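You operate a simulated robot arm through the tools that you are given. There is no shell and no other tool. Be economical: measure what you need, move in short steps, check, and stop when the job is done.

You run a simulated two-armed robot. Do the job below in one go: nothing can be reset, and whatever is moved stays where it is left.

## Task
Take the blue tape and put it on the shelf of the lane bench. Take the grey cloth and leave it on the upper shelf of the steel rack. Press the gauge button three times. Put the pot from the top of the pallets in the sink. Take the weight from the top of the packing bench and put it on the top of the end table. Put the grey roller from the top of the packing bench on the top of the press bench and the white roller on the shelf under the line one conveyor. Any order will do. Set down upright: pot.

The check looks at the end state, three seconds after you hand in, the way a careful person would. Anything else that was tipped, shoved, dropped, spilled or broken makes it a failure. Flat cloth is picked up by pressing the open fingertips on it (5 to 10 N) and closing them slowly along it; thin cloth reads only 2 to 8 mm in the jaws.

## Robot
Two 7-joint arms with two-finger parallel grippers on one trunk, on a base that drives. Base frame: it is fixed to the floor where the robot stands at the start and does not move with it; the origin is under the middle of the robot, x ahead of it, y to its left, z up. Units: mm, degrees, N and s.
The left shoulder is at the start at [30, 119, 960], the right one opposite. With the tool pointing down near the work surface each hand reaches from about 140 to 520 mm from the robot's upright axis, wherever it stands, measured 20 degrees to its own side. Places, roughly: blue tape (7x7x2 cm) [500, 0, 900]; gauge button [10100, 3400, 800]; grey cloth (15x6x3 cm) [10300, 300, 1400]; pot [8000, 7250, 500]; roller [8500, 9750, 1000]; shelf of the lane bench [1400, 200, 300]; shelf under the line one conveyor (24x58 cm) [7260, 9900, 300]; sink [10200, 5300, 800]; top of the end table [7500, 10700, 800]; top of the press bench [10300, 8200, 800]; upper shelf of the steel rack [10400, 700, 1000]; weight [8000, 8250, 1000]. Payload 3.43 kg a hand.
The TCP of each hand is the grasp point between the finger pads, 30 mm short of the fingertips. In the tool frame z runs along the fingers and y along their closing line. The gripper opens to 94 mm. The fingers are 28 mm wide and 10 mm thick; the gripper's body (50 by 96 mm) begins 55 mm behind the TCP.
Orientation is told as [roll, pitch, yaw] about the base's x, y, z axes, in that order, counted from this pose: with the fingers straight down and closing along the base's y, the tool's x points along the base's -x, its y along +y and its z along -z.

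## Interface
- The arms move only by the tool step_arm. It takes "left_steps", "right_steps" or both (then of equal length, played together; a hand with none holds still); each is text: rows parted by semicolons, each of 7 numbers parted by spaces: the shift along the base's x, y, z in units of 25 mm (1.0 is 25 mm), then the turn, a rotation vector about the base's x, y, z in units of 5 degrees (1.0 is 5 degrees), then the closure in counts, from 0 (fully open) to 255 (shut). In form: x y z rx ry rz grip; .... A call has 1 to 12 rows; each row shifts and turns the commanded pose from where the row before left it. A call with a number of a shift or a turn outside -1 to 1 is refused whole. Each row takes 0.2 s and may step no farther than 50 mm and 8.6 degrees from the row before; otherwise, or with a gripper value out of range, the whole call is refused. Where a pose cannot be reached the arm comes as near as it can. A force on the tool above 40 N (or 10 N above the force at the start of the call, whichever is more), or a blocked arm, ends the call early, and 0.2 s more pass. The fingers move at their own pace (about 72 mm/s each) and stop on an object; they squeeze with about 30 N. The grip force told is the motor's: it shows also when the fingers shut on nothing. Time passes only in rows, and 0.2 s behind the last, so rows that do not move let the fingers close. The reply holds the time, the measured pose of the TCP, the force on the tool along the base axes, the opening and the grip force, in the units named above and with some noise, with the torque about the TCP (base axes, N m) and any sound that the robot's microphone picked up.
- Cameras (640 x 400 px; columns grow to the right, rows downward): "scene" is now at [30.5, 26.5, 1653.3]; the picture's right is [0.39, -0.92, 0.00], its down [-0.80, -0.34, -0.49] and it looks along [0.45, 0.19, -0.87] (base axes); focal length 266 px, centre (320, 200). "left" rides on the left gripper at [76, -14, -103] in its tool frame; the picture's right is [0.18, 0.98, 0.00], its down [-0.75, 0.14, -0.64] and it looks along [-0.63, 0.12, 0.77] (tool axes); focal length 243 px, centre (320, 200). "right" rides on the right gripper at [76, 14, -102] in its tool frame; the picture's right is [-0.18, 0.98, 0.00], its down [-0.75, -0.14, -0.64] and it looks along [-0.63, -0.12, 0.77] (tool axes); focal length 243 px, centre (320, 200). There is no depth. A picture from a camera that has moved, and an enlarged one, comes with that camera's place and axes in the base frame and with its lens.
- snapshot(camera): a new picture of that camera. The clock stands still meanwhile.
- lift_body(by): slides the trunk up (or, below 0, down) by that many mm; the arms and the scene camera ride with it, the base frame stays. It gives what a move gives, with no picture.
- drive_base(legs): drives the robot by 1 to 6 legs, each [ahead, turn to the left] in mm and degrees, along the robot's own axes; the way and the turn of a leg run together, so that a leg with both is an arc; at most 1500 mm and 180 degrees a leg. The arms and the cameras ride along, it lands a little off, and it stops where it bumps. It gives what a move gives.
- turn_head(pan, tilt): turns the head with the scene camera to pan (to the left, within 143 degrees either way) and tilt (down, from -29 to 69), counted from straight ahead of the robot. It gives what a move gives.
- enlarge(camera, box): a new picture of the part [left, top, right, bottom] of that camera's present view, enlarged. The clock stands still meanwhile.
- sign_off(): hands the job in; it is judged then, once.

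Go step by step. Nothing tells you exact positions but the pictures and the camera data: compare them with the known pose of the tool, close in by small moves and look again before you grip or let go. The budget is 196 turns and 192 pictures, counting those below and the enlarged ones. Unless the task says otherwise, let go and move clear before handing in, and close with one line.

The tools are called after "Request:" as name(argument=value, ...) on one line, values as JSON. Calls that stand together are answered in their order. step_arm: Moves the arms, as the interface text tells. Its arguments: {"type":"object","properties":{"left_steps":{"type":"string"},"right_steps":{"type":"string"}},"required":[]} The other tools are called the same way: lift_body (by) slides the trunk up or down; drive_base (legs) drives the base; turn_head (pan, tilt) turns the head that bears the scene camera; snapshot (camera) takes a picture; enlarge (camera, box) takes an enlarged picture of a part of a camera's view; sign_off () hands the job in.

At the start:

```text
time_s: 0.0
left_tcp_pos: [470.2, 322.4, 1061.0]
left_tcp_rot: [0.0, 0.0, 0.0]
left_force: [0.6, 0.1, 0.3]
left_wrist_torque: [0.03, -0.03, -0.02]
left_opening: 94.0
left_gripper_force: 0.2
right_tcp_pos: [362.8, -22.0, 1138.6]
right_tcp_rot: [-0.1, 0.0, 0.1]
right_force: [0.5, 0.2, 0.8]
right_wrist_torque: [0.01, 0.01, 0.04]
right_opening: 94.1
right_gripper_force: 0.0
trunk travel left (down, up): [-225.0, 185.0]
robot x, y, heading: [0.5, 1.0, -0.3]
head pan, tilt: [22.7, 60.7]
```

scene: 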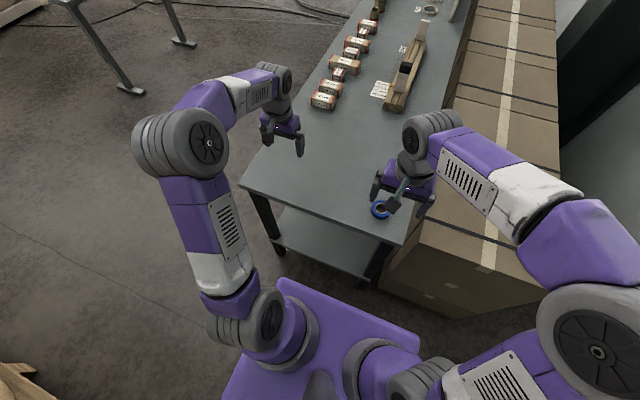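
right: 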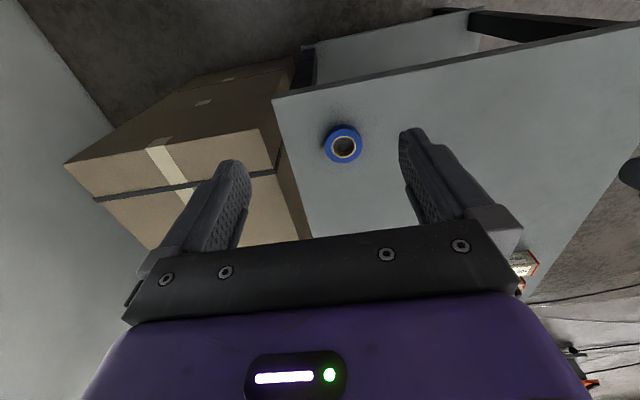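
left: 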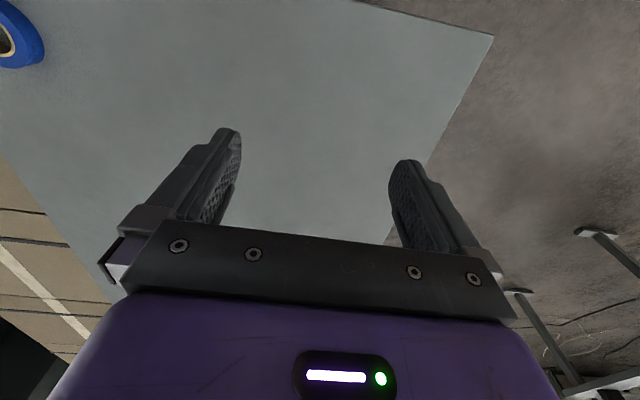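

The tape sits at about [465, -3, 895], under and ahead of the right hand. I move the right hand above it and check.

Request:
step_arm(right_steps="1 0.2 -1 0 0 0 0;1 0.2 -1 0 0 0 0;1 0.2 -1 0 0 0 0;1 0.16 -1 0 0 0 0;0.1 0 -1 0 0 0 0;0 0 -1 0 0 0 0")

Request:
snapshot(camera="right")

```text
time_s: 1.4
left_tcp_pos: [469.6, 322.7, 1062.5]
left_tcp_rot: [0.0, -0.1, 0.0]
left_force: [-0.6, 0.6, -0.2]
left_wrist_torque: [0.01, 0.01, 0.02]
left_opening: 94.1
left_gripper_force: 0.1
right_tcp_pos: [465.9, -3.4, 990.2]
right_tcp_rot: [0.0, 0.0, 0.0]
right_force: [-0.1, -1.1, -0.3]
right_wrist_torque: [-0.05, -0.04, 0.04]
right_opening: 93.8
right_gripper_force: 0.0
trunk travel left (down, up): [-225.0, 185.0]
robot x, y, heading: [3.0, -0.3, 0.0]
head pan, tilt: [22.7, 60.7]
```

```text
188 pictures are left
camera right: at [389.4, 12.0, 1091.2], right [0.18, 0.98, 0.0], down [0.75, -0.14, 0.64], along [0.63, -0.12, -0.77], focal length 243 px, centre (320, 200)
```

right: 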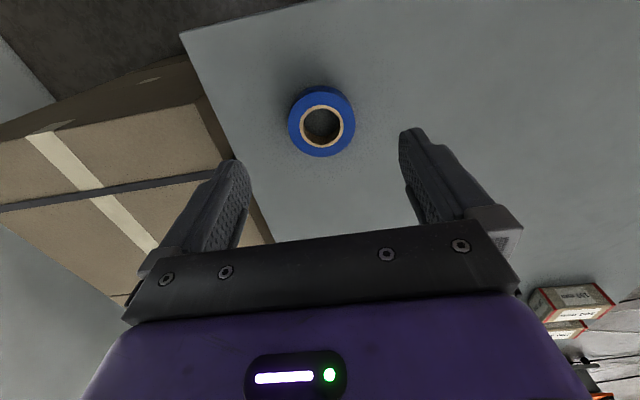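

The tape is centred at about [466, -1, 900]. I lower slowly over it.

Request:
step_arm(right_steps="0 0.1 -1 0 0 0 0;0 0 -0.8 0 0 0 0;0 0 -0.5 0 0 0 0;0 0 -0.3 0 0 0 0;0 0 -0.2 0 0 0 0;0 0 0 0 0 0 0")

Request:
snapshot(camera="right")

```text
time_s: 2.8
left_tcp_pos: [470.0, 322.1, 1061.3]
left_tcp_rot: [0.0, 0.0, -0.1]
left_force: [-0.2, 0.0, -0.2]
left_wrist_torque: [0.01, 0.0, 0.03]
left_opening: 94.2
left_gripper_force: 0.0
right_tcp_pos: [466.2, -0.5, 919.1]
right_tcp_rot: [0.1, 0.0, 0.0]
right_force: [0.1, 0.1, 0.1]
right_wrist_torque: [0.03, -0.01, -0.01]
right_opening: 93.9
right_gripper_force: 0.0
trunk travel left (down, up): [-225.0, 185.0]
robot x, y, heading: [-0.6, 2.1, 0.3]
head pan, tilt: [22.7, 60.7]
```

```text
187 pictures are left
camera right: at [389.0, 14.2, 1019.9], right [0.18, 0.98, 0.0], down [0.75, -0.14, 0.64], along [0.63, -0.12, -0.77], focal length 243 px, centre (320, 200)
```

right: 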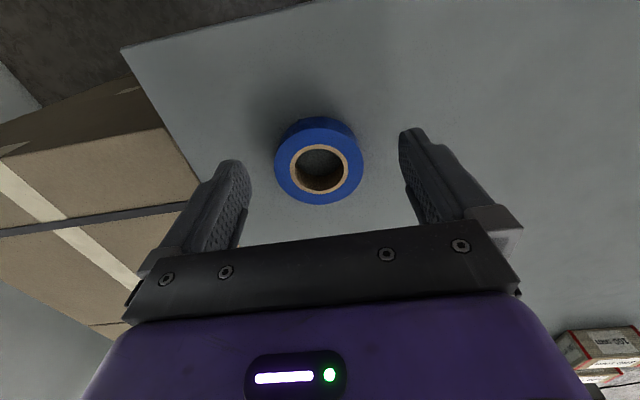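

Request:
step_arm(right_steps="0 0 -0.2 0 0 0 0;0 0 -0.2 0 0 0 0;0 0 0 0 0 0 0")

Request:
enlarge(camera="right", box=[160, 80, 480, 280])

```text
time_s: 3.6
left_tcp_pos: [468.8, 322.0, 1062.6]
left_tcp_rot: [0.0, -0.2, 0.0]
left_force: [0.1, 0.2, -0.8]
left_wrist_torque: [0.02, 0.0, 0.02]
left_opening: 94.1
left_gripper_force: 0.1
right_tcp_pos: [465.7, -0.3, 907.5]
right_tcp_rot: [0.0, -0.1, 0.0]
right_force: [0.4, -0.2, -0.2]
right_wrist_torque: [0.01, -0.03, -0.02]
right_opening: 93.9
right_gripper_force: 0.1
trunk travel left (down, up): [-225.0, 185.0]
robot x, y, heading: [-0.1, 1.6, -0.0]
head pan, tilt: [22.7, 60.7]
```

```text
2.00 times, centred on (320, 180) of right
camera zoom: at [389.4, 14.4, 1009.6], right [0.18, 0.98, 0.0], down [0.75, -0.14, 0.64], along [0.63, -0.12, -0.77], focal length 485 px, centre (320, 240)
```

zoom: 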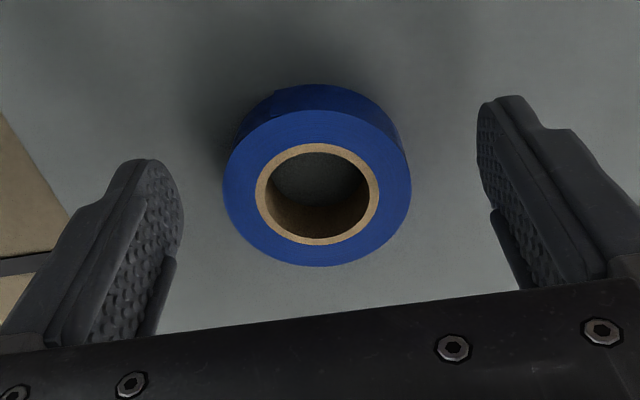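

Request:
step_arm(right_steps="0 0 0 0 0 0 120;0 0 0 0 0 0 200;0 0 0 0 0 0 255;0 0 0 0 0 0 255")

Request:
snapshot(camera="right")

```text
time_s: 4.6
left_tcp_pos: [469.8, 323.0, 1061.6]
left_tcp_rot: [0.0, 0.0, 0.0]
left_force: [0.4, 0.4, 0.9]
left_wrist_torque: [-0.04, 0.04, -0.03]
left_opening: 94.1
left_gripper_force: 0.1
right_tcp_pos: [466.1, 0.6, 907.9]
right_tcp_rot: [0.0, -0.1, 0.0]
right_force: [-0.2, 0.1, 0.3]
right_wrist_torque: [-0.01, 0.03, -0.03]
right_opening: 58.7
right_gripper_force: 30.4
trunk travel left (down, up): [-225.0, 185.0]
robot x, y, heading: [-2.0, 0.9, -0.1]
head pan, tilt: [22.7, 60.7]
```

```text
185 pictures are left
camera right: at [389.3, 14.4, 1009.6], right [0.18, 0.98, 0.0], down [0.75, -0.14, 0.64], along [0.63, -0.12, -0.77], focal length 243 px, centre (320, 200)
```

right: 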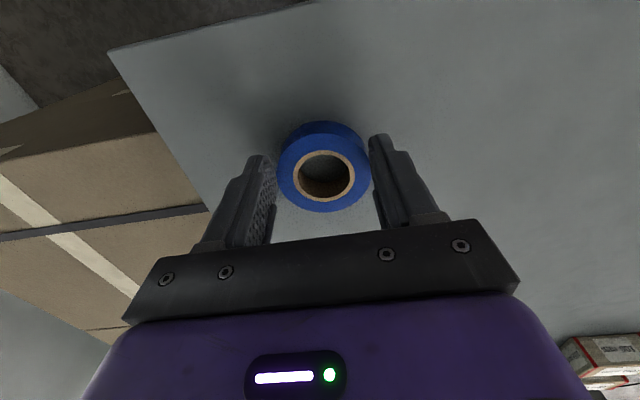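

Gripped (58.7 mm opening). I lift it and look around at the bench and its shelf.

Request:
step_arm(right_steps="0 0 1 0 0 0 255;0 0 1 0 0 0 255;-1 0 1 0 0 0 255;-1 0 1 0 0 0 255;-1 0 1 0 0 0 255;-1 0 1 0 0 0 255")

Request:
turn_head(pan=0, tilt=50)

Request:
snapshot(camera="scene")

Request:
turn_head(pan=45, tilt=25)

Request:
snapshot(camera="scene")

```text
time_s: 6.0
left_tcp_pos: [469.1, 322.3, 1062.9]
left_tcp_rot: [0.0, 0.0, 0.0]
left_force: [-0.6, -0.1, -1.6]
left_wrist_torque: [-0.04, -0.02, 0.02]
left_opening: 93.9
left_gripper_force: 0.0
right_tcp_pos: [365.0, -1.4, 1058.3]
right_tcp_rot: [-0.1, 0.0, -0.1]
right_force: [-1.5, -0.6, -0.1]
right_wrist_torque: [-0.04, 0.01, 0.01]
right_opening: 58.9
right_gripper_force: 29.4
trunk travel left (down, up): [-225.0, 185.0]
robot x, y, heading: [1.0, -0.5, 0.5]
head pan, tilt: [22.7, 60.7]
```

```text
time_s: 6.9
left_tcp_pos: [469.7, 324.1, 1061.3]
left_tcp_rot: [0.0, 0.0, 0.1]
left_force: [0.0, 0.2, -0.1]
left_wrist_torque: [0.01, 0.01, 0.0]
left_opening: 94.2
left_gripper_force: 0.0
right_tcp_pos: [365.5, -1.0, 1058.3]
right_tcp_rot: [0.0, 0.0, 0.0]
right_force: [0.2, 0.6, -0.1]
right_wrist_torque: [0.01, 0.0, -0.02]
right_opening: 58.7
right_gripper_force: 30.2
trunk travel left (down, up): [-225.0, 185.0]
robot x, y, heading: [-2.8, 1.2, -0.1]
head pan, tilt: [0.0, 50.0]
```

```text
184 pictures are left
camera scene: at [46.6, 1.2, 1666.6], right [0.0, -1.0, 0.0], down [-0.77, 0.0, -0.64], along [0.64, 0.0, -0.77], focal length 266 px, centre (320, 200)
```

scene: 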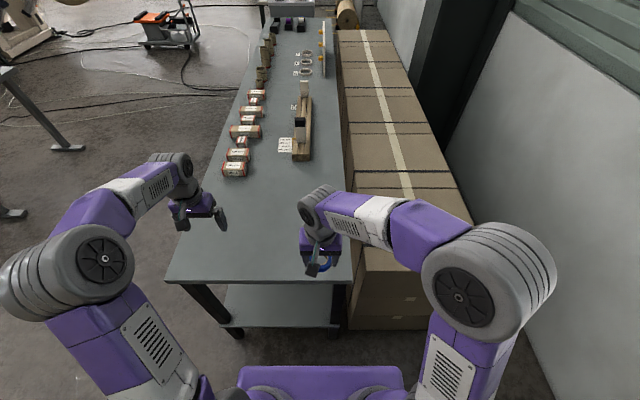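

```text
time_s: 8.0
left_tcp_pos: [470.8, 321.6, 1062.0]
left_tcp_rot: [0.0, 0.0, -0.1]
left_force: [-0.2, -0.1, 0.8]
left_wrist_torque: [0.0, 0.04, 0.01]
left_opening: 94.0
left_gripper_force: 0.1
right_tcp_pos: [365.8, -1.1, 1059.1]
right_tcp_rot: [-0.1, 0.0, 0.1]
right_force: [-0.3, -0.4, 0.5]
right_wrist_torque: [-0.01, 0.01, 0.0]
right_opening: 59.0
right_gripper_force: 30.0
trunk travel left (down, up): [-225.0, 185.0]
robot x, y, heading: [2.5, 1.0, -0.2]
head pan, tilt: [45.0, 25.0]
```

```text
183 pictures are left
camera scene: at [35.0, 66.2, 1704.1], right [0.71, -0.71, 0.0], down [-0.3, -0.3, -0.91], along [0.64, 0.64, -0.42], focal length 266 px, centre (320, 200)
```

scene: 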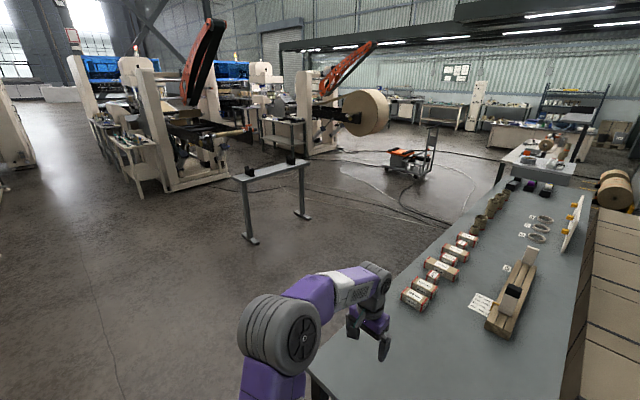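

The bench end is at x≈376 and its shelf (z≈300) is open at that end between the legs at y≈-85 and 455. I pull the left hand in and look behind before backing off.

Request:
step_arm(left_steps="-1 0 1 0 0 0 0;-1 0 1 0 0 0 0;-1 0 1 0 0 0 0;-1 0 1 0 0 0 0;-1 0 1 0 0 0 0;-1 0 0 0 0 0 0;-1 0 0 0 0 0 0;-1 0 0 0 0 0 0")

Request:
turn_head(pan=143, tilt=30)

Request:
snapshot(camera="scene")

Request:
turn_head(pan=0, tilt=50)

```text
time_s: 9.8
left_tcp_pos: [266.9, 323.7, 1186.4]
left_tcp_rot: [0.0, 0.0, 0.0]
left_force: [0.3, 0.6, -0.1]
left_wrist_torque: [-0.03, -0.02, -0.04]
left_opening: 94.1
left_gripper_force: 0.1
right_tcp_pos: [364.9, -1.7, 1059.4]
right_tcp_rot: [0.0, -0.1, 0.0]
right_force: [0.0, -0.4, 0.2]
right_wrist_torque: [-0.01, -0.02, 0.01]
right_opening: 58.8
right_gripper_force: 29.8
trunk travel left (down, up): [-225.0, 185.0]
robot x, y, heading: [1.8, -0.6, -0.1]
head pan, tilt: [45.0, 25.0]
```

```text
time_s: 11.5
left_tcp_pos: [267.4, 323.7, 1186.2]
left_tcp_rot: [0.0, 0.0, 0.0]
left_force: [-0.8, 0.4, -1.3]
left_wrist_torque: [0.0, -0.01, -0.03]
left_opening: 93.8
left_gripper_force: 0.0
right_tcp_pos: [365.8, -1.1, 1058.8]
right_tcp_rot: [-0.1, 0.0, 0.0]
right_force: [-1.1, 0.0, -1.2]
right_wrist_torque: [-0.02, -0.04, 0.01]
right_opening: 58.8
right_gripper_force: 29.5
trunk travel left (down, up): [-225.0, 185.0]
robot x, y, heading: [0.4, -0.1, 0.2]
head pan, tilt: [143.0, 30.0]
```

```text
182 pictures are left
camera scene: at [-102.5, 55.6, 1696.2], right [0.6, 0.8, 0.0], down [0.4, -0.3, -0.87], along [-0.69, 0.52, -0.5], focal length 266 px, centre (320, 200)
```

scene: 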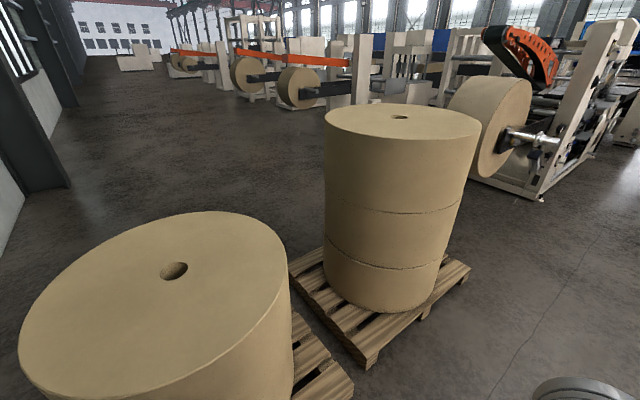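

```text
time_s: 13.8
left_tcp_pos: [268.7, 324.0, 1187.0]
left_tcp_rot: [0.0, 0.0, 0.0]
left_force: [-0.3, 0.6, 1.1]
left_wrist_torque: [-0.01, -0.03, -0.01]
left_opening: 93.9
left_gripper_force: 0.2
right_tcp_pos: [364.5, -0.7, 1058.8]
right_tcp_rot: [0.0, 0.0, 0.0]
right_force: [0.7, 0.4, 0.9]
right_wrist_torque: [0.01, -0.03, 0.01]
right_opening: 58.8
right_gripper_force: 30.3
trunk travel left (down, up): [-225.0, 185.0]
robot x, y, heading: [-0.2, 2.5, -0.2]
head pan, tilt: [0.0, 50.0]
```

There are big rolls behind at about x<-700, so I back off only about 300 mm, shifting to the left by a small zigzag.

Request:
drive_base(legs=[[-150, 0], [0, -40], [-210, 0], [0, 40]])

Request:
lift_body(by=-225)

Request:
snapshot(camera="scene")

```text
time_s: 20.1
left_tcp_pos: [-51.2, 463.7, 1186.9]
left_tcp_rot: [0.0, 0.0, 0.5]
left_force: [1.1, -0.2, -0.2]
left_wrist_torque: [0.01, -0.05, 0.0]
left_opening: 94.2
left_gripper_force: 0.0
right_tcp_pos: [48.9, 139.1, 1056.5]
right_tcp_rot: [0.1, 0.0, 0.5]
right_force: [0.9, -0.5, 0.0]
right_wrist_torque: [-0.05, -0.04, 0.02]
right_opening: 58.9
right_gripper_force: 30.0
trunk travel left (down, up): [-225.0, 185.0]
robot x, y, heading: [-316.7, 136.2, 0.5]
head pan, tilt: [0.0, 50.0]
```

```text
time_s: 22.5
left_tcp_pos: [-51.7, 462.6, 961.7]
left_tcp_rot: [0.0, 0.0, 0.5]
left_force: [0.0, -0.3, -0.7]
left_wrist_torque: [0.02, -0.01, 0.0]
left_opening: 94.0
left_gripper_force: 0.0
right_tcp_pos: [48.8, 139.3, 833.4]
right_tcp_rot: [0.0, 0.0, 0.5]
right_force: [1.1, 0.7, -0.5]
right_wrist_torque: [-0.03, 0.03, 0.02]
right_opening: 58.7
right_gripper_force: 29.7
trunk travel left (down, up): [0.0, 410.0]
robot x, y, heading: [-316.8, 138.5, 0.7]
head pan, tilt: [0.0, 50.0]
```

```text
181 pictures are left
camera scene: at [-270.0, 138.1, 1441.8], right [0.01, -1.0, 0.0], down [-0.77, -0.01, -0.64], along [0.64, 0.01, -0.77], focal length 266 px, centre (320, 200)
```

scene: 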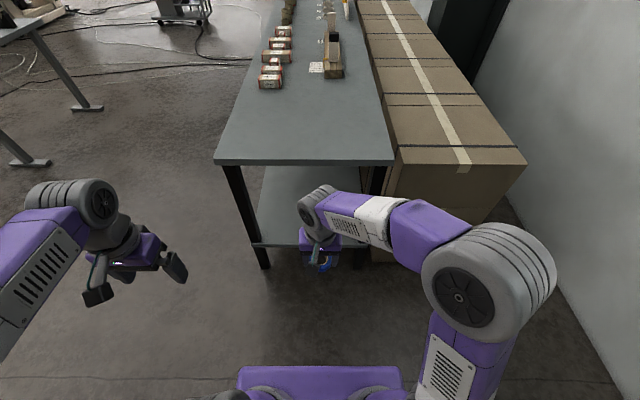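

Request:
step_arm(right_steps="0.4 0 -1 0 0 0 255;0.4 0 -1 0 0 0 255;0.4 0 -1 0 0 0 255;0.4 0 -1 0 0 0 255;0.4 0 -1 0 0 0 255;0.4 0 -1 0 0 0 255;0.4 0 -1 0 0 0 255;0.4 0 -1 0 0 0 255;0.2 0 -1 0 0 0 255;0 0 -1 0 0 0 255;0 0 -1 0 0 0 255;0 0 -1 0 0 0 255")

Request:
step_arm(right_steps="0 0 -1 0 0 0 255;0 0 -1 0 0 0 255;0 0 -1 0 0 0 255;0 0 -1 0 0 0 255")

Request:
snapshot(camera="scene")

Request:
snapshot(camera="right")

```text
time_s: 25.1
left_tcp_pos: [-51.0, 462.1, 961.9]
left_tcp_rot: [0.0, 0.0, 0.5]
left_force: [-0.3, 0.3, 0.4]
left_wrist_torque: [-0.01, 0.01, 0.01]
left_opening: 94.0
left_gripper_force: 0.1
right_tcp_pos: [134.7, 139.2, 532.3]
right_tcp_rot: [0.0, 0.0, 0.5]
right_force: [0.7, -0.2, -0.2]
right_wrist_torque: [-0.01, -0.01, 0.01]
right_opening: 58.6
right_gripper_force: 29.7
trunk travel left (down, up): [0.0, 410.0]
robot x, y, heading: [-319.8, 137.3, 0.5]
head pan, tilt: [0.0, 50.0]
```

```text
time_s: 26.1
left_tcp_pos: [-51.9, 461.5, 960.9]
left_tcp_rot: [-0.1, 0.0, 0.5]
left_force: [-0.1, 1.5, 0.3]
left_wrist_torque: [-0.04, 0.01, -0.03]
left_opening: 94.1
left_gripper_force: 0.0
right_tcp_pos: [134.1, 138.8, 432.0]
right_tcp_rot: [0.0, -0.1, 0.4]
right_force: [1.1, -0.3, -1.2]
right_wrist_torque: [0.05, 0.02, 0.01]
right_opening: 58.7
right_gripper_force: 29.7
trunk travel left (down, up): [0.0, 410.0]
robot x, y, heading: [-317.8, 134.8, 0.6]
head pan, tilt: [0.0, 50.0]
```

```text
180 pictures are left
camera scene: at [-269.9, 138.2, 1441.6], right [0.01, -1.0, 0.0], down [-0.77, -0.01, -0.64], along [0.64, 0.01, -0.77], focal length 266 px, centre (320, 200)
```

scene: 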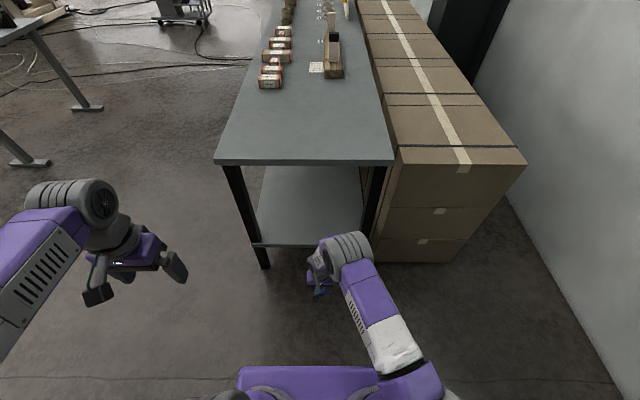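

```text
179 pictures are left
camera right: at [57.7, 153.1, 534.4], right [0.18, 0.98, 0.0], down [0.75, -0.14, 0.64], along [0.63, -0.11, -0.77], focal length 243 px, centre (320, 200)
```

right: 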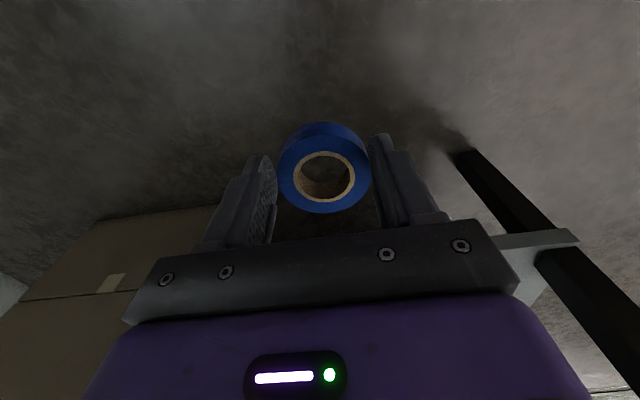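

The low pose works. The shelf edge is at x≈387, z≈295. I drive forward under the tabletop by 320 mm.

Request:
drive_base(legs=[[320, 0]])

Request:
step_arm(right_steps="1 0.5 0 0 0 0 255;1 0.5 0 0 0 0 255")

Request:
snapshot(camera="right")

Request:
snapshot(camera="scene")

```text
time_s: 28.1
left_tcp_pos: [227.0, 461.5, 964.5]
left_tcp_rot: [0.2, -0.3, 0.2]
left_force: [0.8, 0.6, 0.2]
left_wrist_torque: [-0.01, -0.02, 0.04]
left_opening: 93.9
left_gripper_force: 0.1
right_tcp_pos: [402.6, 139.5, 431.5]
right_tcp_rot: [-0.2, 0.9, 0.8]
right_force: [-0.1, -0.9, 0.0]
right_wrist_torque: [0.0, 0.0, -0.01]
right_opening: 58.9
right_gripper_force: 29.8
trunk travel left (down, up): [0.0, 410.0]
robot x, y, heading: [-33.8, 137.3, 0.1]
head pan, tilt: [0.0, 50.0]
stopped in leg 1: the robot was blocked; the commanded pose is now the measured one
```

```text
time_s: 28.7
left_tcp_pos: [223.0, 462.1, 964.8]
left_tcp_rot: [0.1, -0.8, 0.3]
left_force: [0.3, 0.0, -0.4]
left_wrist_torque: [-0.01, 0.02, 0.04]
left_opening: 94.0
left_gripper_force: 0.0
right_tcp_pos: [441.6, 165.4, 426.3]
right_tcp_rot: [-0.3, 1.8, 1.2]
right_force: [1.2, 0.0, 0.3]
right_wrist_torque: [-0.01, 0.04, 0.0]
right_opening: 58.9
right_gripper_force: 30.0
trunk travel left (down, up): [0.0, 410.0]
robot x, y, heading: [-32.5, 139.3, 0.1]
head pan, tilt: [0.0, 50.0]
```

```text
178 pictures are left
camera right: at [368.0, 179.3, 529.9], right [0.16, 0.99, -0.01], down [0.78, -0.12, 0.62], along [0.61, -0.11, -0.79], focal length 243 px, centre (320, 200)
```

right: 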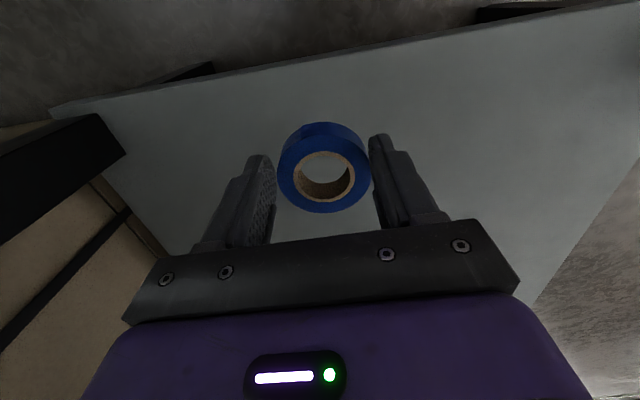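

```text
177 pictures are left
camera scene: at [-3.2, 135.2, 1441.1], right [0.0, -1.0, 0.0], down [-0.76, 0.0, -0.65], along [0.65, 0.0, -0.76], focal length 266 px, centre (320, 200)
```

scene: 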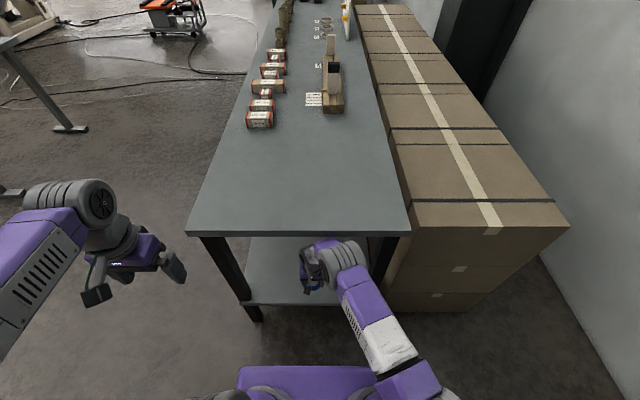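

The base was stopped about 35 mm early. I wait a moment and read the poses again.

Request:
step_arm(right_steps="0 0 0 0 0 0 255;0 0 0 0 0 0 255;0 0 0 0 0 0 255")

Request:
turn_head(pan=0, tilt=69)

Request:
snapshot(camera="scene")

```text
time_s: 29.5
left_tcp_pos: [223.6, 460.8, 965.6]
left_tcp_rot: [0.1, -0.8, 0.1]
left_force: [-0.1, -0.2, -0.8]
left_wrist_torque: [-0.03, 0.03, 0.01]
left_opening: 93.9
left_gripper_force: 0.1
right_tcp_pos: [439.8, 162.4, 425.7]
right_tcp_rot: [-0.7, 1.9, 1.2]
right_force: [0.4, 0.1, -0.5]
right_wrist_torque: [0.03, -0.01, -0.02]
right_opening: 58.8
right_gripper_force: 30.3
trunk travel left (down, up): [0.0, 410.0]
robot x, y, heading: [-30.9, 138.2, 0.2]
head pan, tilt: [0.0, 50.0]
```

```text
time_s: 30.3
left_tcp_pos: [222.6, 461.1, 964.1]
left_tcp_rot: [0.1, -0.8, 0.2]
left_force: [-0.7, -0.2, -0.1]
left_wrist_torque: [0.0, -0.01, -0.01]
left_opening: 94.0
left_gripper_force: 0.0
right_tcp_pos: [439.9, 162.7, 425.6]
right_tcp_rot: [-0.8, 1.9, 1.2]
right_force: [0.3, -0.6, 0.2]
right_wrist_torque: [-0.01, 0.01, -0.02]
right_opening: 58.7
right_gripper_force: 30.2
trunk travel left (down, up): [0.0, 410.0]
robot x, y, heading: [-31.0, 137.8, -0.0]
head pan, tilt: [0.0, 68.8]
```

```text
176 pictures are left
camera scene: at [-24.5, 137.3, 1419.8], right [0.0, -1.0, 0.0], down [-0.93, 0.0, -0.38], along [0.38, 0.0, -0.93], focal length 266 px, centre (320, 200)
```

scene: 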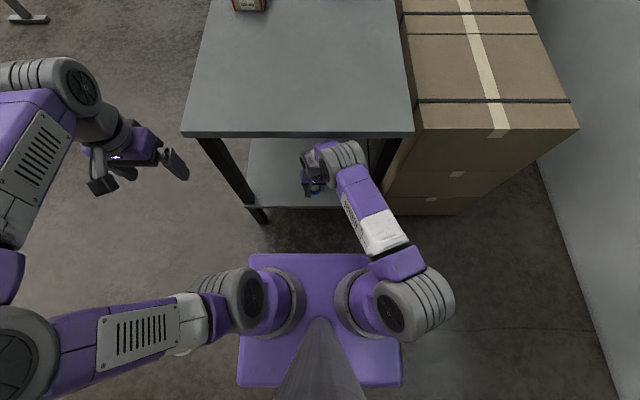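

The tape is already about 50 mm inside the shelf edge, so I lower it here, watching the force.

Request:
step_arm(right_steps="0 0 -0.5 0 0 0 255;0 0 -0.5 0 0 0 255;0 0 -0.5 0 0 0 255;0 0 -0.5 0 0 0 255;0 0 0 0 0 0 255")

Request:
snapshot(camera="right")

```text
time_s: 31.5
left_tcp_pos: [236.2, 461.2, 960.6]
left_tcp_rot: [0.0, 0.1, 0.2]
left_force: [-0.2, 0.2, 0.2]
left_wrist_torque: [-0.04, -0.05, -0.02]
left_opening: 93.8
left_gripper_force: 0.1
right_tcp_pos: [457.2, 165.1, 377.8]
right_tcp_rot: [-0.2, 1.5, 0.8]
right_force: [0.2, -0.1, -0.3]
right_wrist_torque: [-0.01, -0.01, 0.01]
right_opening: 58.6
right_gripper_force: 30.4
trunk travel left (down, up): [0.0, 410.0]
robot x, y, heading: [-27.5, 137.0, 0.0]
head pan, tilt: [0.0, 68.8]
```

```text
175 pictures are left
camera right: at [383.9, 179.1, 481.2], right [0.17, 0.99, -0.01], down [0.77, -0.13, 0.62], along [0.61, -0.11, -0.78], focal length 243 px, centre (320, 200)
```

right: 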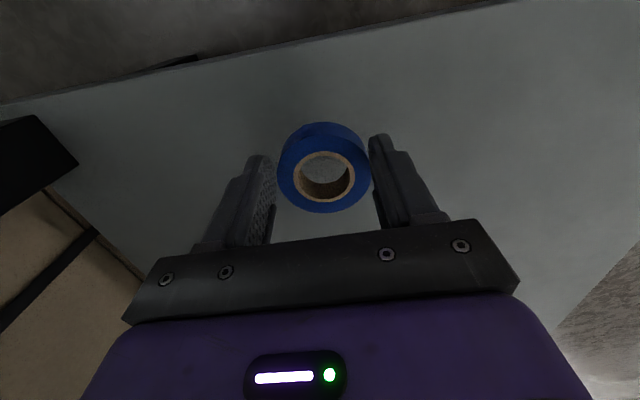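

Request:
step_arm(right_steps="0 0 -0.5 0 -0.3 0 255;0 0 -0.5 0 0 0 255;0 0 -0.5 0 0 0 255;0 0 -0.2 0 0 0 255;0 0 0 0 0 0 255")

Request:
snapshot(camera="right")

```text
time_s: 32.7
left_tcp_pos: [234.7, 462.3, 961.9]
left_tcp_rot: [0.0, 0.1, 0.2]
left_force: [0.5, -0.8, 0.4]
left_wrist_torque: [0.01, 0.0, 0.01]
left_opening: 94.1
left_gripper_force: 0.0
right_tcp_pos: [460.5, 165.3, 338.9]
right_tcp_rot: [-0.2, -0.6, 0.8]
right_force: [7.4, 0.6, 28.9]
right_wrist_torque: [0.13, -0.5, 0.04]
right_opening: 59.1
right_gripper_force: 30.1
trunk travel left (down, up): [0.0, 410.0]
robot x, y, heading: [-31.6, 137.2, 0.0]
head pan, tilt: [0.0, 68.8]
```

```text
174 pictures are left
camera right: at [383.0, 179.0, 439.1], right [0.17, 0.99, 0.0], down [0.75, -0.13, 0.65], along [0.64, -0.11, -0.76], focal length 243 px, centre (320, 200)
```

right: 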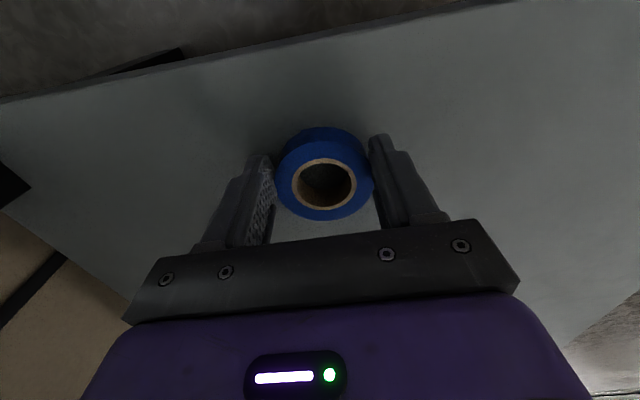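

Contact at 29 N: the tape is on the shelf. I ease up slightly, open, and lift straight up.

Request:
step_arm(right_steps="0 0 0.1 0 0 0 255;0 0 0 0 0 0 120;0 0 0 0 0 0 0;0 0 0 0 0 0 0;0 0 0.8 0 0 0 0;0 0 0.8 0 0 0 0")

Request:
snapshot(camera="right")

```text
time_s: 34.1
left_tcp_pos: [237.0, 463.2, 960.4]
left_tcp_rot: [0.0, 0.0, 0.2]
left_force: [0.3, -0.1, 0.0]
left_wrist_torque: [-0.03, 0.02, -0.02]
left_opening: 93.9
left_gripper_force: 0.1
right_tcp_pos: [456.1, 164.1, 377.7]
right_tcp_rot: [-0.3, -0.2, 0.8]
right_force: [-0.3, -0.4, 0.1]
right_wrist_torque: [0.01, -0.01, 0.02]
right_opening: 93.8
right_gripper_force: 0.1
trunk travel left (down, up): [0.0, 410.0]
robot x, y, heading: [-31.4, 138.5, 0.0]
head pan, tilt: [0.0, 68.8]
```

```text
173 pictures are left
camera right: at [379.3, 179.6, 479.0], right [0.17, 0.99, -0.01], down [0.75, -0.13, 0.64], along [0.63, -0.11, -0.77], focal length 243 px, centre (320, 200)
```

right: 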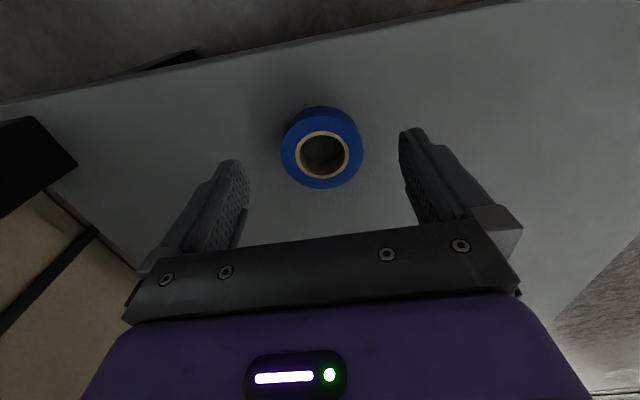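

The tape lies flat on the shelf. I back out, then raise and fold the arms for travel.

Request:
drive_base(legs=[[-290, 0]])

Request:
step_arm(right_steps="-0.3 0 1 0 0 0 0;-0.5 -0.3 1 0 0 0 0;-0.5 -0.5 1 0 0 0 0;-0.5 -0.5 1 0 0 0 0;-0.5 -0.5 1 0 0 0 0;-0.5 -0.5 1 0 0 0 0;-0.5 -0.5 1 0 0 0 0;-0.5 -0.5 1 0 0 0 0;-0.5 -0.5 1 0 0 0 0;-0.5 -0.5 1 0 0 0 0;-0.5 -0.5 1 0 0 0 0;-0.5 -0.5 1 0 0 0 0")

Request:
lift_body(by=225)

Request:
turn_head(pan=35, tilt=25)

Request:
snapshot(camera="scene")

```text
time_s: 36.1
left_tcp_pos: [-54.9, 462.3, 961.6]
left_tcp_rot: [0.0, 0.1, 0.2]
left_force: [0.0, 0.5, 0.2]
left_wrist_torque: [0.04, 0.0, -0.02]
left_opening: 93.9
left_gripper_force: 0.0
right_tcp_pos: [165.6, 163.5, 377.9]
right_tcp_rot: [-0.3, 0.0, 0.7]
right_force: [-0.9, 0.2, 0.2]
right_wrist_torque: [0.0, -0.02, 0.0]
right_opening: 93.8
right_gripper_force: 0.1
trunk travel left (down, up): [0.0, 410.0]
robot x, y, heading: [-321.0, 136.8, 0.3]
head pan, tilt: [0.0, 68.8]
```

```text
time_s: 38.7
left_tcp_pos: [-54.4, 461.3, 960.9]
left_tcp_rot: [0.1, 0.1, 0.2]
left_force: [0.4, 0.0, -0.6]
left_wrist_torque: [-0.01, 0.02, -0.01]
left_opening: 94.0
left_gripper_force: 0.0
right_tcp_pos: [18.7, 31.4, 678.2]
right_tcp_rot: [-0.3, -0.1, 0.7]
right_force: [0.6, -0.8, -0.2]
right_wrist_torque: [0.02, 0.02, 0.03]
right_opening: 94.0
right_gripper_force: 0.0
trunk travel left (down, up): [0.0, 410.0]
robot x, y, heading: [-321.9, 138.0, 0.3]
head pan, tilt: [0.0, 68.8]
```

```text
time_s: 41.1
left_tcp_pos: [-54.9, 461.7, 1186.0]
left_tcp_rot: [0.1, 0.1, 0.2]
left_force: [0.7, 0.0, -0.5]
left_wrist_torque: [-0.01, 0.01, 0.0]
left_opening: 94.0
left_gripper_force: 0.1
right_tcp_pos: [21.0, 32.4, 903.0]
right_tcp_rot: [-0.2, -0.1, 0.8]
right_force: [-1.1, 0.6, -0.3]
right_wrist_torque: [0.01, 0.02, -0.01]
right_opening: 93.8
right_gripper_force: 0.1
trunk travel left (down, up): [-225.0, 185.0]
robot x, y, heading: [-318.1, 136.0, 0.1]
head pan, tilt: [0.0, 68.8]
```

```text
time_s: 42.2
left_tcp_pos: [-53.5, 462.3, 1185.8]
left_tcp_rot: [0.0, 0.0, 0.3]
left_force: [0.5, 0.2, -0.2]
left_wrist_torque: [0.0, -0.01, -0.02]
left_opening: 93.9
left_gripper_force: 0.1
right_tcp_pos: [21.4, 31.9, 902.9]
right_tcp_rot: [-0.3, 0.0, 0.6]
right_force: [0.3, -0.3, -0.8]
right_wrist_torque: [-0.01, 0.02, 0.01]
right_opening: 93.9
right_gripper_force: 0.0
trunk travel left (down, up): [-225.0, 185.0]
robot x, y, heading: [-319.2, 139.9, -0.1]
head pan, tilt: [35.0, 25.0]
```

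```text
172 pictures are left
camera scene: at [-276.0, 191.5, 1704.1], right [0.57, -0.82, 0.0], down [-0.35, -0.24, -0.91], along [0.74, 0.52, -0.42], focal length 266 px, centre (320, 200)
```

scene: 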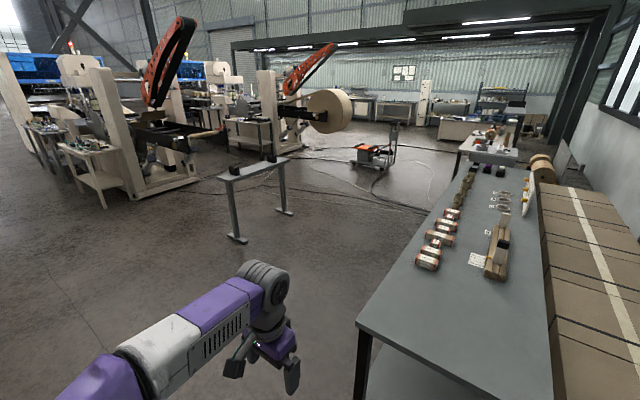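

Floor reading: bench's left edge y≈480, sawhorse at y≈2450 (x 1300–2100), cart at about [4800, 2300]. I take the lane at y≈1350 ahead.

Request:
drive_base(legs=[[130, 0], [0, 65], [1300, 0], [0, -65]])

Request:
turn_head(pan=0, tilt=20)

Request:
snapshot(camera="scene")

```text
time_s: 55.5
left_tcp_pos: [619.6, 1671.1, 1185.8]
left_tcp_rot: [0.0, 0.2, 0.5]
left_force: [0.4, 0.8, -0.8]
left_wrist_torque: [0.01, -0.05, 0.01]
left_opening: 93.9
left_gripper_force: 0.1
right_tcp_pos: [695.8, 1241.6, 901.7]
right_tcp_rot: [-0.4, -0.1, 1.0]
right_force: [-0.3, 0.4, 0.0]
right_wrist_torque: [-0.03, -0.03, 0.03]
right_opening: 93.8
right_gripper_force: 0.1
trunk travel left (down, up): [-225.0, 185.0]
robot x, y, heading: [355.1, 1344.2, 0.5]
head pan, tilt: [35.0, 25.0]
```

```text
time_s: 56.5
left_tcp_pos: [620.1, 1671.7, 1185.2]
left_tcp_rot: [0.0, 0.2, 0.5]
left_force: [-0.1, 0.2, -1.3]
left_wrist_torque: [-0.01, -0.02, 0.0]
left_opening: 94.0
left_gripper_force: 0.0
right_tcp_pos: [696.0, 1242.1, 902.4]
right_tcp_rot: [-0.2, -0.2, 1.0]
right_force: [-0.4, -0.1, -0.8]
right_wrist_torque: [0.05, 0.02, 0.02]
right_opening: 94.0
right_gripper_force: 0.0
trunk travel left (down, up): [-225.0, 185.0]
robot x, y, heading: [354.3, 1345.7, 0.3]
head pan, tilt: [0.0, 20.0]
```

```text
171 pictures are left
camera scene: at [416.8, 1347.0, 1712.2], right [0.01, -1.0, 0.0], down [-0.34, 0.0, -0.94], along [0.94, 0.01, -0.34], focal length 266 px, centre (320, 200)
```

scene: 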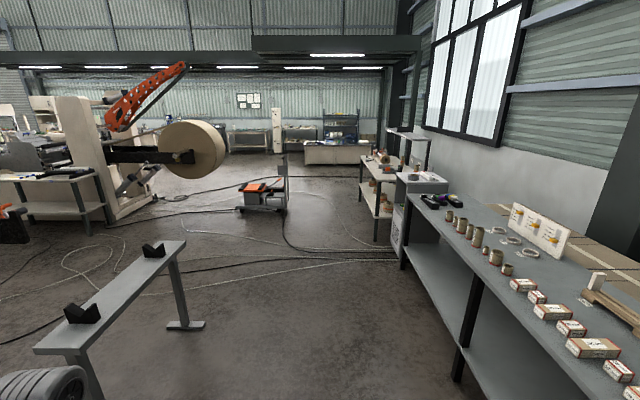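

The lane ahead is clear between the bench/table on the right and the cart on the left (cart's right side y≈1950 at x≈4600). I drive on to x≈5500.

Request:
drive_base(legs=[[1500, -0.5], [1500, 0], [1500, 0], [700, 0]])

Request:
snapshot(camera="scene")

```text
time_s: 81.4
left_tcp_pos: [5830.1, 1600.9, 1186.2]
left_tcp_rot: [-0.1, 0.1, -0.3]
left_force: [0.0, 0.0, -0.4]
left_wrist_torque: [-0.01, -0.03, -0.01]
left_opening: 93.9
left_gripper_force: 0.0
right_tcp_pos: [5899.5, 1169.7, 902.8]
right_tcp_rot: [-0.3, -0.2, 0.2]
right_force: [0.6, -0.2, -0.3]
right_wrist_torque: [0.02, -0.01, 0.0]
right_opening: 94.1
right_gripper_force: 0.1
trunk travel left (down, up): [-225.0, 185.0]
robot x, y, heading: [5559.2, 1275.8, -0.4]
head pan, tilt: [0.0, 20.0]
```

```text
170 pictures are left
camera scene: at [5622.2, 1278.8, 1712.2], right [-0.01, -1.0, 0.0], down [-0.34, 0.0, -0.94], along [0.94, -0.01, -0.34], focal length 266 px, centre (320, 200)
```

scene: 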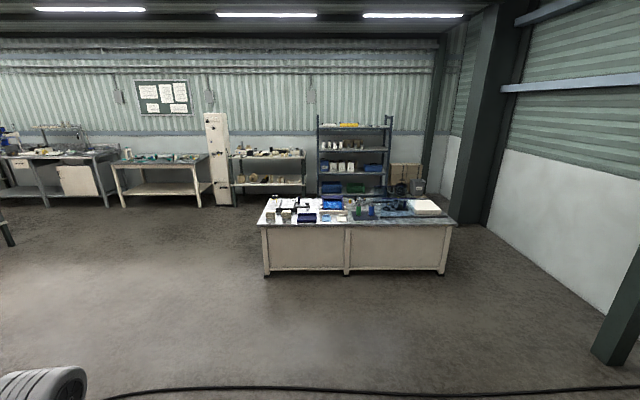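

The desk spans y≈0–1865 at x≈8000+, with the blue steel rack behind it. I go round the desk's left end.

Request:
drive_base(legs=[[0, 45], [1500, 0], [350, 0], [0, -45], [1500, 0], [600, 0]])

Request:
turn_head(pan=-45, tilt=20)

Request:
snapshot(camera="scene")

Request:
turn_head(pan=30, tilt=20)

Request:
snapshot(camera="scene")

```text
time_s: 104.7
left_tcp_pos: [9245.7, 2761.0, 1186.0]
left_tcp_rot: [0.0, 0.1, -2.8]
left_force: [0.6, 0.3, 0.3]
left_wrist_torque: [-0.02, 0.04, 0.04]
left_opening: 94.3
left_gripper_force: 0.1
right_tcp_pos: [9296.3, 2327.8, 902.5]
right_tcp_rot: [-0.3, -0.2, -2.4]
right_force: [0.1, 1.1, 0.1]
right_wrist_torque: [0.0, 0.0, 0.04]
right_opening: 94.0
right_gripper_force: 0.0
trunk travel left (down, up): [-225.0, 185.0]
robot x, y, heading: [8965.5, 2452.5, -2.7]
head pan, tilt: [0.0, 20.0]
```

```text
time_s: 105.8
left_tcp_pos: [9244.0, 2760.8, 1186.5]
left_tcp_rot: [0.0, 0.1, -3.0]
left_force: [-0.3, -0.4, 0.1]
left_wrist_torque: [0.0, 0.0, 0.01]
left_opening: 93.9
left_gripper_force: 0.1
right_tcp_pos: [9297.1, 2329.0, 902.4]
right_tcp_rot: [-0.3, -0.1, -2.3]
right_force: [0.5, 1.1, 0.1]
right_wrist_torque: [-0.02, -0.01, -0.01]
right_opening: 94.1
right_gripper_force: 0.1
trunk travel left (down, up): [-225.0, 185.0]
robot x, y, heading: [8960.3, 2452.5, -2.8]
head pan, tilt: [-45.0, 20.0]
```

```text
169 pictures are left
camera scene: at [8993.4, 2385.6, 1712.2], right [-0.74, -0.67, 0.0], down [-0.23, 0.25, -0.94], along [0.63, -0.7, -0.34], focal length 266 px, centre (320, 200)
```

scene: 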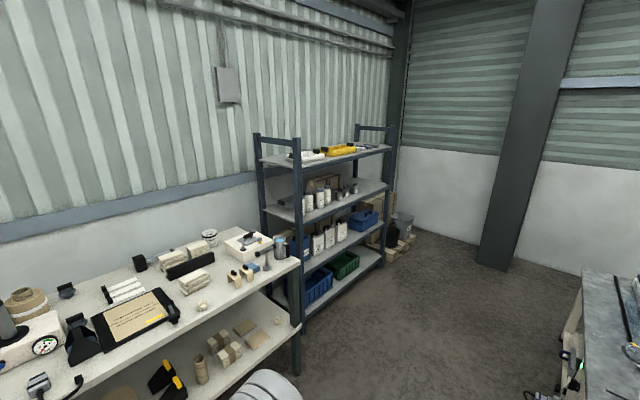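

```text
time_s: 107.3
left_tcp_pos: [9245.8, 2761.0, 1185.9]
left_tcp_rot: [0.0, 0.1, -2.9]
left_force: [-0.3, -0.1, -0.2]
left_wrist_torque: [0.01, 0.03, 0.03]
left_opening: 93.9
left_gripper_force: 0.1
right_tcp_pos: [9296.6, 2327.8, 902.1]
right_tcp_rot: [-0.2, -0.1, -2.5]
right_force: [-0.1, -0.6, -0.4]
right_wrist_torque: [0.0, -0.02, -0.01]
right_opening: 94.0
right_gripper_force: 0.2
trunk travel left (down, up): [-225.0, 185.0]
robot x, y, heading: [8960.2, 2449.1, -3.2]
head pan, tilt: [30.0, 20.0]
```

```text
168 pictures are left
camera scene: at [9014.0, 2496.9, 1712.2], right [0.45, -0.89, 0.0], down [-0.3, -0.15, -0.94], along [0.84, 0.43, -0.34], focal length 266 px, centre (320, 200)
```

scene: 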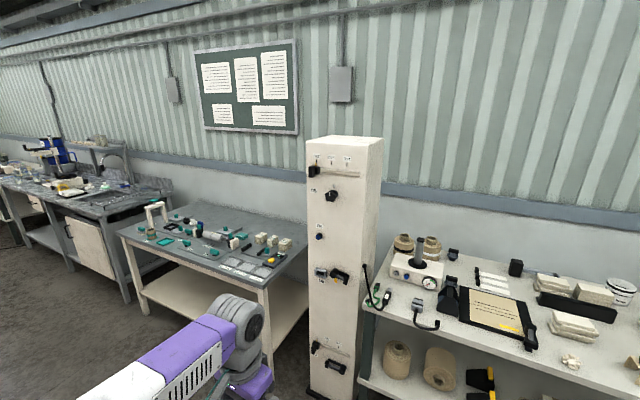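

The rack front is at x≈10230 and the desk's back edge near x≈8740. I drive down the corridor between them to y≈350 and face the rack.

Request:
drive_base(legs=[[400, 0], [0, -87], [1500, 0], [550, 0], [0, 90]])

Request:
lift_body(by=185)

Request:
turn_head(pan=0, tilt=20)

Request:
snapshot(camera="scene")

```text
time_s: 127.1
left_tcp_pos: [9621.8, 692.6, 1186.1]
left_tcp_rot: [0.0, 0.1, -2.7]
left_force: [0.2, -0.2, 0.7]
left_wrist_torque: [-0.03, -0.04, 0.0]
left_opening: 94.0
left_gripper_force: 0.1
right_tcp_pos: [9674.5, 259.6, 901.7]
right_tcp_rot: [-0.3, 0.0, -2.0]
right_force: [-0.5, 0.3, -0.1]
right_wrist_torque: [0.02, 0.04, 0.01]
right_opening: 94.0
right_gripper_force: 0.0
trunk travel left (down, up): [-225.0, 185.0]
robot x, y, heading: [9339.4, 382.1, -2.8]
head pan, tilt: [30.0, 20.0]
```

```text
time_s: 129.1
left_tcp_pos: [9622.6, 692.6, 1370.0]
left_tcp_rot: [0.0, 0.1, -2.8]
left_force: [1.0, -0.7, -0.1]
left_wrist_torque: [-0.02, -0.01, -0.01]
left_opening: 94.2
left_gripper_force: 0.0
right_tcp_pos: [9675.1, 259.9, 1087.0]
right_tcp_rot: [-0.3, -0.1, -2.1]
right_force: [-0.8, -0.5, 0.3]
right_wrist_torque: [0.02, -0.03, 0.03]
right_opening: 93.9
right_gripper_force: 0.0
trunk travel left (down, up): [-410.0, 0.0]
robot x, y, heading: [9339.9, 383.5, -2.7]
head pan, tilt: [30.0, 20.0]
```

```text
time_s: 130.1
left_tcp_pos: [9622.4, 693.5, 1369.9]
left_tcp_rot: [0.0, 0.1, -2.7]
left_force: [-0.5, -0.1, -0.1]
left_wrist_torque: [0.01, 0.01, -0.01]
left_opening: 94.0
left_gripper_force: 0.1
right_tcp_pos: [9676.5, 260.0, 1087.6]
right_tcp_rot: [-0.4, -0.1, -2.1]
right_force: [0.5, -0.9, -0.2]
right_wrist_torque: [0.01, -0.01, 0.03]
right_opening: 94.4
right_gripper_force: 0.1
trunk travel left (down, up): [-410.0, 0.0]
robot x, y, heading: [9337.6, 381.8, -2.9]
head pan, tilt: [0.0, 20.0]
```

```text
167 pictures are left
camera scene: at [9402.0, 380.1, 1897.2], right [-0.05, -1.0, 0.0], down [-0.34, 0.02, -0.94], along [0.94, -0.05, -0.34], focal length 266 px, centre (320, 200)
```

scene: 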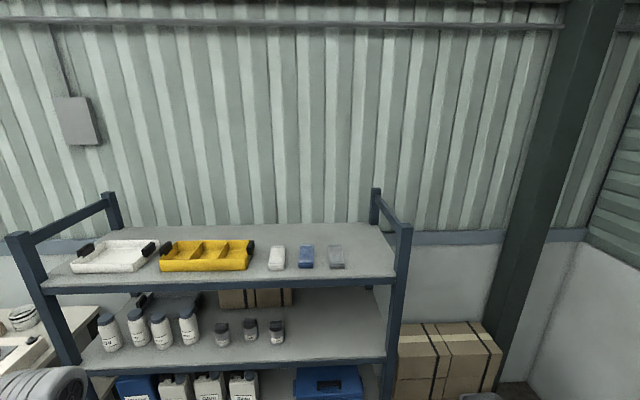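

Grey cloth is the rightmost of three folded cloths on the top shelf (about 60 mm wide, lengthwise in x, y≈270). I correct the heading, come nearer and raise the right hand with fingers tilted forward.

Request:
drive_base(legs=[[0, 2.8], [200, 0]])

Request:
step_arm(right_steps="0.4 0 1 0 -1 0 0;0.4 0 1 0 -1 0 0;0.4 0 1 0 -1 0 0;0.4 0 1 0 -1 0 0;0.4 0 1 0 -1 0 0;0.4 0 1 0 -1 0 0;0.4 0 1 0 -1 0 0;0.4 0 1 0 -1 0 0;0 0 1 0 -1 0 0;0 0 1 0 -1 0 0;0 0 1 0 -1 0 0;0 0 1 0 -1 0 0")

Request:
snapshot(camera="scene")

Request:
snapshot(camera="right")

```text
time_s: 132.1
left_tcp_pos: [9809.5, 706.8, 1370.0]
left_tcp_rot: [-0.1, 0.0, 0.3]
left_force: [-0.5, -0.7, -0.2]
left_wrist_torque: [-0.04, 0.04, 0.01]
left_opening: 93.9
left_gripper_force: 0.1
right_tcp_pos: [9884.9, 277.1, 1087.1]
right_tcp_rot: [-0.3, -0.1, 0.7]
right_force: [0.3, -0.1, -0.2]
right_wrist_torque: [0.0, 0.0, -0.02]
right_opening: 94.1
right_gripper_force: 0.0
trunk travel left (down, up): [-410.0, 0.0]
robot x, y, heading: [9538.8, 378.7, 0.1]
head pan, tilt: [0.0, 20.0]
```

```text
time_s: 134.7
left_tcp_pos: [9809.6, 706.9, 1371.1]
left_tcp_rot: [0.0, 0.0, 0.3]
left_force: [0.5, -0.1, 0.3]
left_wrist_torque: [-0.01, -0.03, -0.01]
left_opening: 94.1
left_gripper_force: 0.0
right_tcp_pos: [9964.0, 275.6, 1387.9]
right_tcp_rot: [-1.7, -60.1, 1.6]
right_force: [-0.2, 0.1, -0.6]
right_wrist_torque: [-0.02, 0.02, 0.04]
right_opening: 93.7
right_gripper_force: 0.1
trunk travel left (down, up): [-410.0, 0.0]
robot x, y, heading: [9541.0, 381.2, 0.1]
head pan, tilt: [0.0, 20.0]
```

```text
166 pictures are left
camera scene: at [9604.9, 383.6, 1897.3], right [0.0, -1.0, 0.0], down [-0.34, 0.0, -0.94], along [0.94, 0.0, -0.34], focal length 266 px, centre (320, 200)
```

scene: 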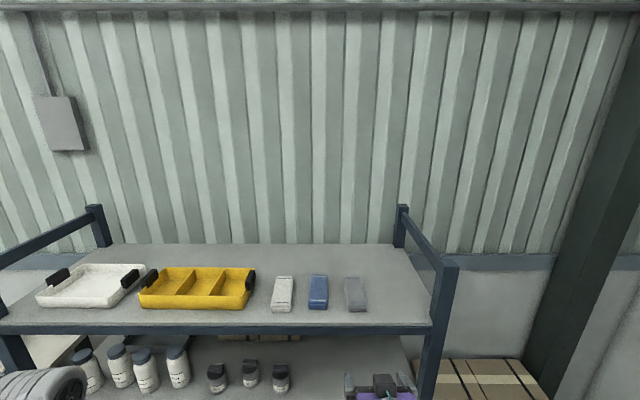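

```text
165 pictures are left
camera right: at [9836.6, 290.1, 1372.1], right [0.09, 0.99, 0.15], down [-0.18, -0.13, 0.98], along [0.98, -0.11, 0.17], focal length 243 px, centre (320, 200)
```

right: 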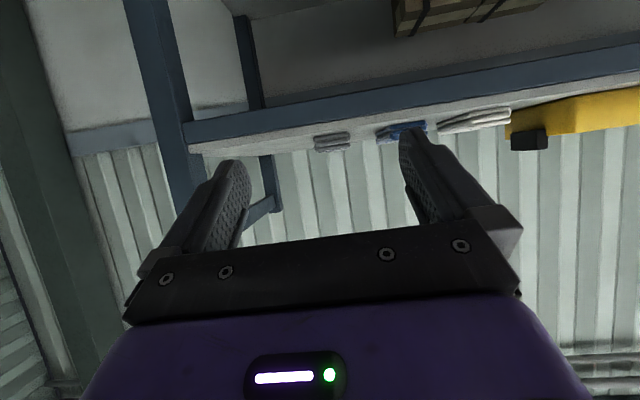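

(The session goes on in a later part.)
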